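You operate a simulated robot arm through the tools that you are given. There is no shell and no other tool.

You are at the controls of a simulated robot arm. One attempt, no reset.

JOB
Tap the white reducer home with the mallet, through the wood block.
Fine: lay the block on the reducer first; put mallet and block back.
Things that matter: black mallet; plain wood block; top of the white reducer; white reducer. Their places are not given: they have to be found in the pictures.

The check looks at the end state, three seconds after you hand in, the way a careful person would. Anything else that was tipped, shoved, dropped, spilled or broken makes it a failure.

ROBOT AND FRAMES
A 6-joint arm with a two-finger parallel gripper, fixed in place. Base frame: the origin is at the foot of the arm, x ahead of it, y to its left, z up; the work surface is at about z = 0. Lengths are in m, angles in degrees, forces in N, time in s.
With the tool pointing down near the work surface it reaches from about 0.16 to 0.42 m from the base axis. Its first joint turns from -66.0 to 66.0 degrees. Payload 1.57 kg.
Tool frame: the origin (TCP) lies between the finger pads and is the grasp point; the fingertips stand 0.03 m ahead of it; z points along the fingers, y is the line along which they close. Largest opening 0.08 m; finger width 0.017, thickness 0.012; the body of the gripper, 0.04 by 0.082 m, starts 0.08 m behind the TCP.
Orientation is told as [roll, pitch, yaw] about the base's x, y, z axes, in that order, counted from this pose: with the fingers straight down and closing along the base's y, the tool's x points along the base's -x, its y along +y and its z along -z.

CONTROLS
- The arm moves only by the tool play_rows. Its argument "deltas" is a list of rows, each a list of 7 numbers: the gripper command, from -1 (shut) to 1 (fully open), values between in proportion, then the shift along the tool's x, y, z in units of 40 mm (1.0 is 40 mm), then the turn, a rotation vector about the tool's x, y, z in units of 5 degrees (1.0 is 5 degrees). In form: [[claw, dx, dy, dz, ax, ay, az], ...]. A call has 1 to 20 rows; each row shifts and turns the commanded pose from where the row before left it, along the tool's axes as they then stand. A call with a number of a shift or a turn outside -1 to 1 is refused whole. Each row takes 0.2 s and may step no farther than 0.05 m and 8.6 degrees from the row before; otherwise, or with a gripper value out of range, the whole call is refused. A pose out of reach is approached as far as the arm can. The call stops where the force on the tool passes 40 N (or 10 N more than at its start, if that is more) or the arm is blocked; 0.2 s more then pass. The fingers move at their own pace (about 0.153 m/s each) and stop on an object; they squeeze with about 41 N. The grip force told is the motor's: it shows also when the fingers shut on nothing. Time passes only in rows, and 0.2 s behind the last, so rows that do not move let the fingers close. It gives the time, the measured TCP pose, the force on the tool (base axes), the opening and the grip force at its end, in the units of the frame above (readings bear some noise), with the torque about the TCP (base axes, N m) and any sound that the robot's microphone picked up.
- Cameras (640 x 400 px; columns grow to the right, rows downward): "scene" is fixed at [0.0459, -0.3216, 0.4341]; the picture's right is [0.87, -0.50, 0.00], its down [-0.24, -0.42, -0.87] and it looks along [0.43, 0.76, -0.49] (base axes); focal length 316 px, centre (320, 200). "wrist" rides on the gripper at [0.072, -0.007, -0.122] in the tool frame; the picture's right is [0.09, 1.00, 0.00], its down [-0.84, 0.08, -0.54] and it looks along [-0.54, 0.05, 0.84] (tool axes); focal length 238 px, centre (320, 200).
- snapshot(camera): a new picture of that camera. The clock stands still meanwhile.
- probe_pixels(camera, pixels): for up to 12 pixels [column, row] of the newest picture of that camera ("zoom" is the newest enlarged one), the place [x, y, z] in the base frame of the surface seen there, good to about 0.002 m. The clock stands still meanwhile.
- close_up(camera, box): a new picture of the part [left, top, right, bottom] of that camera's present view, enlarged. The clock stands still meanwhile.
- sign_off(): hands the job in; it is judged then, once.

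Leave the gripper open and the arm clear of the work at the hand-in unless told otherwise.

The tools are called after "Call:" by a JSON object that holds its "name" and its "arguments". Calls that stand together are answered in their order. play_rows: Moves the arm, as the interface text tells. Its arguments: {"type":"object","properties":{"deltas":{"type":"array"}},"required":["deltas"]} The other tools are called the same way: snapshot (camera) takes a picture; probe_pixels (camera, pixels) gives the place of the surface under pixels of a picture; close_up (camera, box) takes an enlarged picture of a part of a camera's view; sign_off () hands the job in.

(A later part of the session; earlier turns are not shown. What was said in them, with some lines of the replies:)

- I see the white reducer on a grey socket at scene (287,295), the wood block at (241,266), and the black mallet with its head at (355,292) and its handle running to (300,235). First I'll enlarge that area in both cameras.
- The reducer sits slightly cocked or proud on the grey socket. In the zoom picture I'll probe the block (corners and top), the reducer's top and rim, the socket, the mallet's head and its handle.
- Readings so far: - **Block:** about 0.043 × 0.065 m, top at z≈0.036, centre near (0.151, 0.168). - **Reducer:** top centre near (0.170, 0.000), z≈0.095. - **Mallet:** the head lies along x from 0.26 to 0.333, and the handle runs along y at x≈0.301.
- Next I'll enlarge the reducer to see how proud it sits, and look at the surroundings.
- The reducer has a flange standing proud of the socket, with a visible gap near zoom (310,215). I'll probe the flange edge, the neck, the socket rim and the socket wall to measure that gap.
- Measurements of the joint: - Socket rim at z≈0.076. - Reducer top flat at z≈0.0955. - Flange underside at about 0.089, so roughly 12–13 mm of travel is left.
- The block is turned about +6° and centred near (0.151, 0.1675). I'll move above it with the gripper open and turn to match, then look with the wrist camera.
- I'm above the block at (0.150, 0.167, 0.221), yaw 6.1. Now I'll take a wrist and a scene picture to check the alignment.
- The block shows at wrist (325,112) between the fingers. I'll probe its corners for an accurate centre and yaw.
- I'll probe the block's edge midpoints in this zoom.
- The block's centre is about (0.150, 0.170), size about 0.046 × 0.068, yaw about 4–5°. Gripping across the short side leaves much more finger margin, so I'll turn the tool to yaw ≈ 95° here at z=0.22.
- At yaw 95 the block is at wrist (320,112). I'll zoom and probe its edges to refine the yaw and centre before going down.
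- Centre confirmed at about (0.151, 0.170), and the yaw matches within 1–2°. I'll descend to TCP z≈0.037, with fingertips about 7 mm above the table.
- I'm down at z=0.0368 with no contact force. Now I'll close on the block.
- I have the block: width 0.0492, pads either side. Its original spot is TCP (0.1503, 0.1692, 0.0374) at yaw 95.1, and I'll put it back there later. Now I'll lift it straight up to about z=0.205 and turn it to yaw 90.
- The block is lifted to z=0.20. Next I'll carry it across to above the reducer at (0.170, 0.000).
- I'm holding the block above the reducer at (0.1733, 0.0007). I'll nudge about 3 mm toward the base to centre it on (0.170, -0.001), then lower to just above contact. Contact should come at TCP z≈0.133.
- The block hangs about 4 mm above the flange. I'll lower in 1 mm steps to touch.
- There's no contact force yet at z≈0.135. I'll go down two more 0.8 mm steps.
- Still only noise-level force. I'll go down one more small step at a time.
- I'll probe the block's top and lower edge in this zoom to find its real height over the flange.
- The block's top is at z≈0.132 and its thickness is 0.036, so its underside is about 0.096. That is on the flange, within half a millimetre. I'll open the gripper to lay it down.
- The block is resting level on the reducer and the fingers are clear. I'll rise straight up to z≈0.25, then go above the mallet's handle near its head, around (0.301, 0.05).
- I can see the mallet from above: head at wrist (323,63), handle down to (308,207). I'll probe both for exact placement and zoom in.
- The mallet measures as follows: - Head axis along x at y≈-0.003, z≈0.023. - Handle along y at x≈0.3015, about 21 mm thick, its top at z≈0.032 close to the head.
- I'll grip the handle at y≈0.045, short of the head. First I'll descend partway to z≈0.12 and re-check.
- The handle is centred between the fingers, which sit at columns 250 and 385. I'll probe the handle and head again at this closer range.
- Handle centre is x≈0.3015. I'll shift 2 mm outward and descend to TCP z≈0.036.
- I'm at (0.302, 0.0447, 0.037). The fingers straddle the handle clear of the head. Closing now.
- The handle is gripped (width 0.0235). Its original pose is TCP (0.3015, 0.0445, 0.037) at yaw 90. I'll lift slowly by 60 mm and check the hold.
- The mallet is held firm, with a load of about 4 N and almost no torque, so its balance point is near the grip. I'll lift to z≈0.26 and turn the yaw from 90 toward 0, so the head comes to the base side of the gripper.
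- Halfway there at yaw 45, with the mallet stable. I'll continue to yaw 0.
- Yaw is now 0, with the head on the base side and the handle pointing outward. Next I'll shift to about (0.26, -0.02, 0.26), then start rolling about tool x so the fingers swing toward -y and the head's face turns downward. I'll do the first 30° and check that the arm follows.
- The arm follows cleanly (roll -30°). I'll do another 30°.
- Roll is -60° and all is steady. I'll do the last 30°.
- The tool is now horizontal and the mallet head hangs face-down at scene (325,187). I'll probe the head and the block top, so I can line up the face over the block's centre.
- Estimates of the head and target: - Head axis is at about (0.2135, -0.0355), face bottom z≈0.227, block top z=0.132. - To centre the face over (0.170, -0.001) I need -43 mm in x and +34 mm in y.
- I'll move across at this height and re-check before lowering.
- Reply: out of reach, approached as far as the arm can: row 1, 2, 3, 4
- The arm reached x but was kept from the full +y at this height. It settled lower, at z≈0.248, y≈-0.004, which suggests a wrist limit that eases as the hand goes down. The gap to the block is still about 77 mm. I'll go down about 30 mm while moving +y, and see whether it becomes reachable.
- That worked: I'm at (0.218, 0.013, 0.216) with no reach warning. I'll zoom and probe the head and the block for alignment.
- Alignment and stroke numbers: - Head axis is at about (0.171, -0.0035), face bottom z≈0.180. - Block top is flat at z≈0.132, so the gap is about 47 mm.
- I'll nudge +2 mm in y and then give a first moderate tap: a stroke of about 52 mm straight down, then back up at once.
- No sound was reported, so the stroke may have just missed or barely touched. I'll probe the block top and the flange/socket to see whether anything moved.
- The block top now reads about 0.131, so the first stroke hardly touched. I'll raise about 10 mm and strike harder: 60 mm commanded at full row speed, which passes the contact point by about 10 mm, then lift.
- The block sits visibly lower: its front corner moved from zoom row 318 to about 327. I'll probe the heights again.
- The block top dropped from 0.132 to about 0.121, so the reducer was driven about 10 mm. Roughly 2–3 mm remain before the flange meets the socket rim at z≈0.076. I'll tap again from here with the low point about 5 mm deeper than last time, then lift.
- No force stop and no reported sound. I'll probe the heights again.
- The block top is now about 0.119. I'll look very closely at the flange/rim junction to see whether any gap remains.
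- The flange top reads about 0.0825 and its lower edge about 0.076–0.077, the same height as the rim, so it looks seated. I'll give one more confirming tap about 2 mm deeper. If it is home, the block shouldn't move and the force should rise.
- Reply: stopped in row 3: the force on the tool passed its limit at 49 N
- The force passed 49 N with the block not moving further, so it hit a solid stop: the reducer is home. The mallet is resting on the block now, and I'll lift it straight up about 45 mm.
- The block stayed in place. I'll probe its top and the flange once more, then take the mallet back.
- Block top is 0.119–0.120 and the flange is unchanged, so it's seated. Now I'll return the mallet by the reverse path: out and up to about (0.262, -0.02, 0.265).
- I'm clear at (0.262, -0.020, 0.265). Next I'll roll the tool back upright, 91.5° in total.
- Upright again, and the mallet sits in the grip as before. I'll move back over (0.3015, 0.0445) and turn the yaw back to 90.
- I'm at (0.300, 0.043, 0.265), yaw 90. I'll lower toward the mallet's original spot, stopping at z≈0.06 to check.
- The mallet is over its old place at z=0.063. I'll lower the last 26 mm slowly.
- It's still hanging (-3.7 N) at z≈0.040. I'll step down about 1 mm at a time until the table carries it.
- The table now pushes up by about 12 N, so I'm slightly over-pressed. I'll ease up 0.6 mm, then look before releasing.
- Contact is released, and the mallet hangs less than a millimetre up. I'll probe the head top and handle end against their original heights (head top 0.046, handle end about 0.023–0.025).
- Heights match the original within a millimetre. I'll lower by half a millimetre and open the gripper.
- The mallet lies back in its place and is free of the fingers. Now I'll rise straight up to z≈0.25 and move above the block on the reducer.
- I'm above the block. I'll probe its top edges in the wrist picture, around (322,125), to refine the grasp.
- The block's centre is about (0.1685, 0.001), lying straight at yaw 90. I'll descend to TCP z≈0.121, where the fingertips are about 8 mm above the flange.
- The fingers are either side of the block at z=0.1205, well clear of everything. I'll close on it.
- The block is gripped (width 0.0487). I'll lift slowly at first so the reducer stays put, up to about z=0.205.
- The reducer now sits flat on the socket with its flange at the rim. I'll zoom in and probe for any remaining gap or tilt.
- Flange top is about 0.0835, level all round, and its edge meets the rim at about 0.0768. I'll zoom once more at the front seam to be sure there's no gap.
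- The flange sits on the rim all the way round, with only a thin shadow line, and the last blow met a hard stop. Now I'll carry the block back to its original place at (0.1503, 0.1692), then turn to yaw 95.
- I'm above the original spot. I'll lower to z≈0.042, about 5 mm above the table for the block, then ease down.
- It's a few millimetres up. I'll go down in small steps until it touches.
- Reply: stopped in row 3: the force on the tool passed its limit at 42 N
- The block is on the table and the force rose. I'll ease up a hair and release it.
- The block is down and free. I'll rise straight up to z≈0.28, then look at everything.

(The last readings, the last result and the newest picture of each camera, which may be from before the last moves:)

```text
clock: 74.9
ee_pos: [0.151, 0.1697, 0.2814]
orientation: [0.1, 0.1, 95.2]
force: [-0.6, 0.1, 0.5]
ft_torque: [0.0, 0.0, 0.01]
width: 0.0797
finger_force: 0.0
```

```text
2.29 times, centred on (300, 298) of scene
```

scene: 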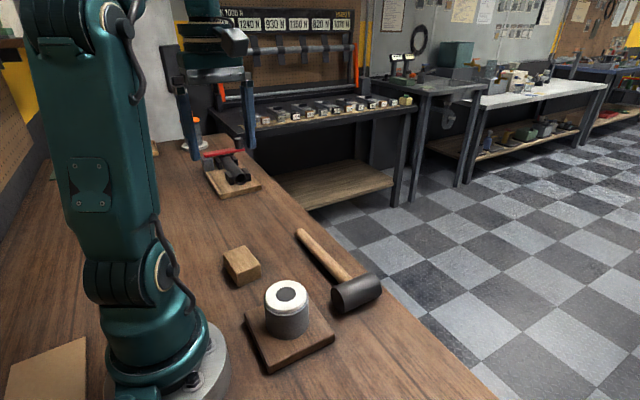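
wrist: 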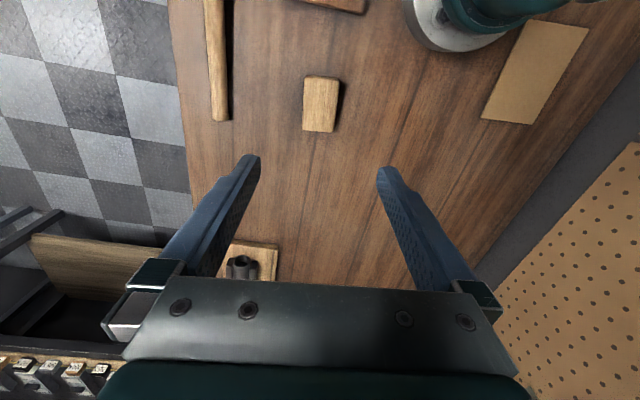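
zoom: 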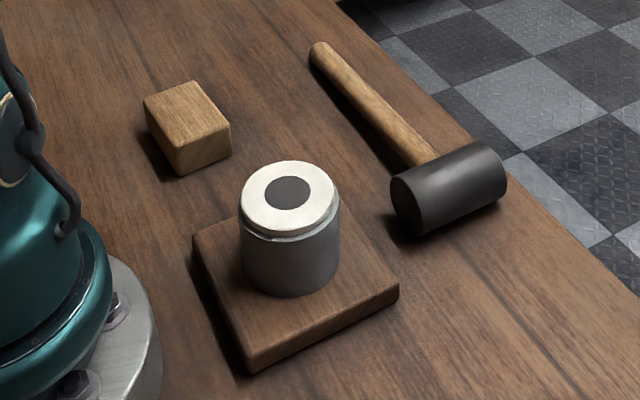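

Everything matches the opening picture: the block at zoom (188,128) and the mallet at (450,185). For extra certainty about the seam, I'll take the wrist camera to a lower viewing angle. The empty gripper goes high across to about (0.36, -0.06), well clear of the mallet, then down partway.

Call:
{"name": "play_rows", "arguments": {"deltas": [[1, 0.5, -0.4, 0, 0, 0, 0], [1, 0.8, -0.6, 0, 0, 0, 0], [1, 0.8, -0.6, 0, 0, 0, 0], [1, 0.8, -0.6, 0, 0, 0, 0], [1, 0.8, -0.6, 0, 0, 0, 0], [1, 0.8, -0.6, 0, 0, 0, 0], [1, 0.8, -0.6, 0, 0, 0, 0], [1, 0.8, -0.6, 0, 0, 0, 0], [1, 0, 0, 0.5, 0, 0, 0], [1, 0, 0, 0.9, 0, 0, 0], [1, 0, 0, 0.9, 0, 0, 0], [1, 0, 0, 0.8, 0, 0, 0], [1, 0, 0, 0, 0, 0, 0]]}}

Call:
{"name": "snapshot", "arguments": {"camera": "wrist"}}

```text
clock: 77.7
ee_pos: [0.3197, -0.055, 0.1346]
orientation: [0.1, 0.1, 95.1]
force: [0.6, -0.4, 0.5]
ft_torque: [-0.03, 0.02, -0.01]
width: 0.08
finger_force: 0.1
out of reach, approached as far as the arm can: row 6, 7, 8
```

```text
taken
```

wrist: 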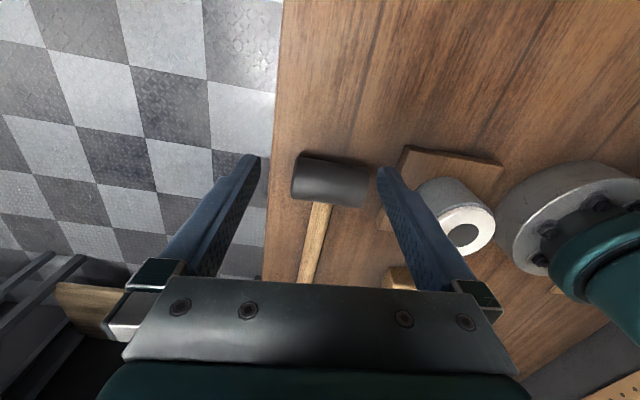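

The reducer shows at wrist (455,215). I'll enlarge that view.

Call:
{"name": "close_up", "arguments": {"camera": "wrist", "box": [405, 165, 505, 260]}}

```text
4.21 times, centred on (455, 212) of wrist
```

zoom: 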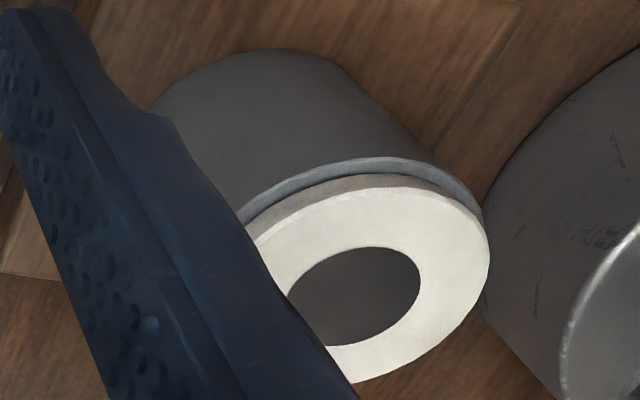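

From this side too, the flange rests directly on the socket rim and no neck shows. Now I'll rise and bring the arm back to near its starting place, gripper open and clear of everything.

Call:
{"name": "play_rows", "arguments": {"deltas": [[1, 0, 0, -0.6, 0, 0, 0], [1, 0, 0, -1, 0, 0, 0], [1, 0, 0, -1, 0, 0, 0], [1, 0, 0, -1, 0, 0, 0], [1, 0, 0, -0.35, 0, 0, 0], [1, -0.7, 0.45, 0, 0, 0, 0], [1, -0.7, 0.45, 0, 0, 0, 0], [1, -0.7, 0.45, 0, 0, 0, 0], [1, -0.7, 0.45, 0, 0, 0, 0], [1, -0.6, 0.4, 0, 0, 0, 0], [1, 0, 0, 0, 0, 0, 0]]}}

Call:
{"name": "snapshot", "arguments": {"camera": "scene"}}

Call:
{"name": "close_up", "arguments": {"camera": "scene", "box": [200, 210, 400, 385]}}

```text
clock: 80.1
ee_pos: [0.2046, 0.0754, 0.2746]
orientation: [0.0, 0.2, 95.2]
force: [-0.2, -0.6, -0.2]
ft_torque: [-0.02, -0.03, -0.02]
width: 0.0799
finger_force: 0.0
out of reach, approached as far as the arm can: row 4, 5
```

```text
taken
```

scene: 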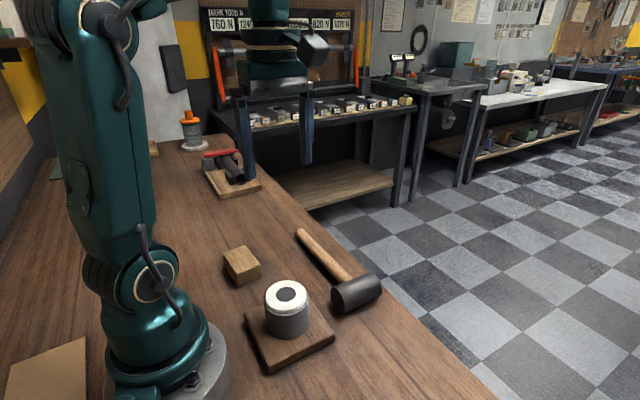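

```text
2.29 times, centred on (300, 298) of scene
```

zoom: 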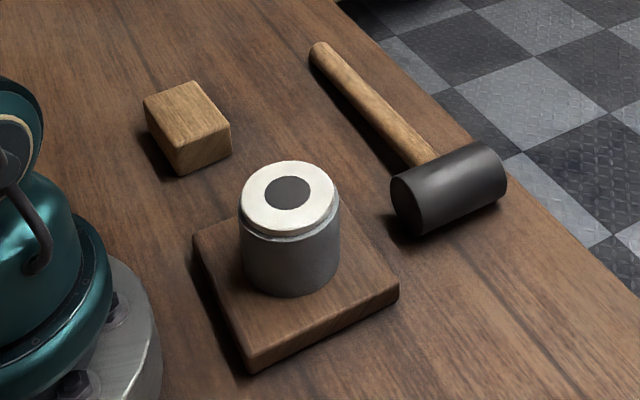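

The final state looks right:
- The reducer is seated level on the socket.
- The block and mallet are back where they started.
- The other items are undisturbed, the gripper is open and the arm is clear at z≈0.275.

I'm handing the job in.

Call:
{"name": "sign_off", "arguments": {}}

```text
The job is handed in.
```

The white reducer is tapped home, and I've handed the job in. I don't have the check's verdict.

- **Seating:** I laid the block on the reducer and struck it with the mallet's face four times. The reducer went down about 12 mm. The last blow passed 49 N and moved it no further, so I take that as a hard stop. Its flange now sits level on the socket rim. The closest picture shows only a thin shadow line at the seam, and a gap under about 1 mm would be below what I could measure.
- **Put back:** The block and mallet are where they started, to within a millimetre or two by the pose readings and the pictures.
- **Surroundings:** Nothing else looks moved in the pictures. The gripper is open and the arm is up clear of the work, turned about 95° from its starting orientation.
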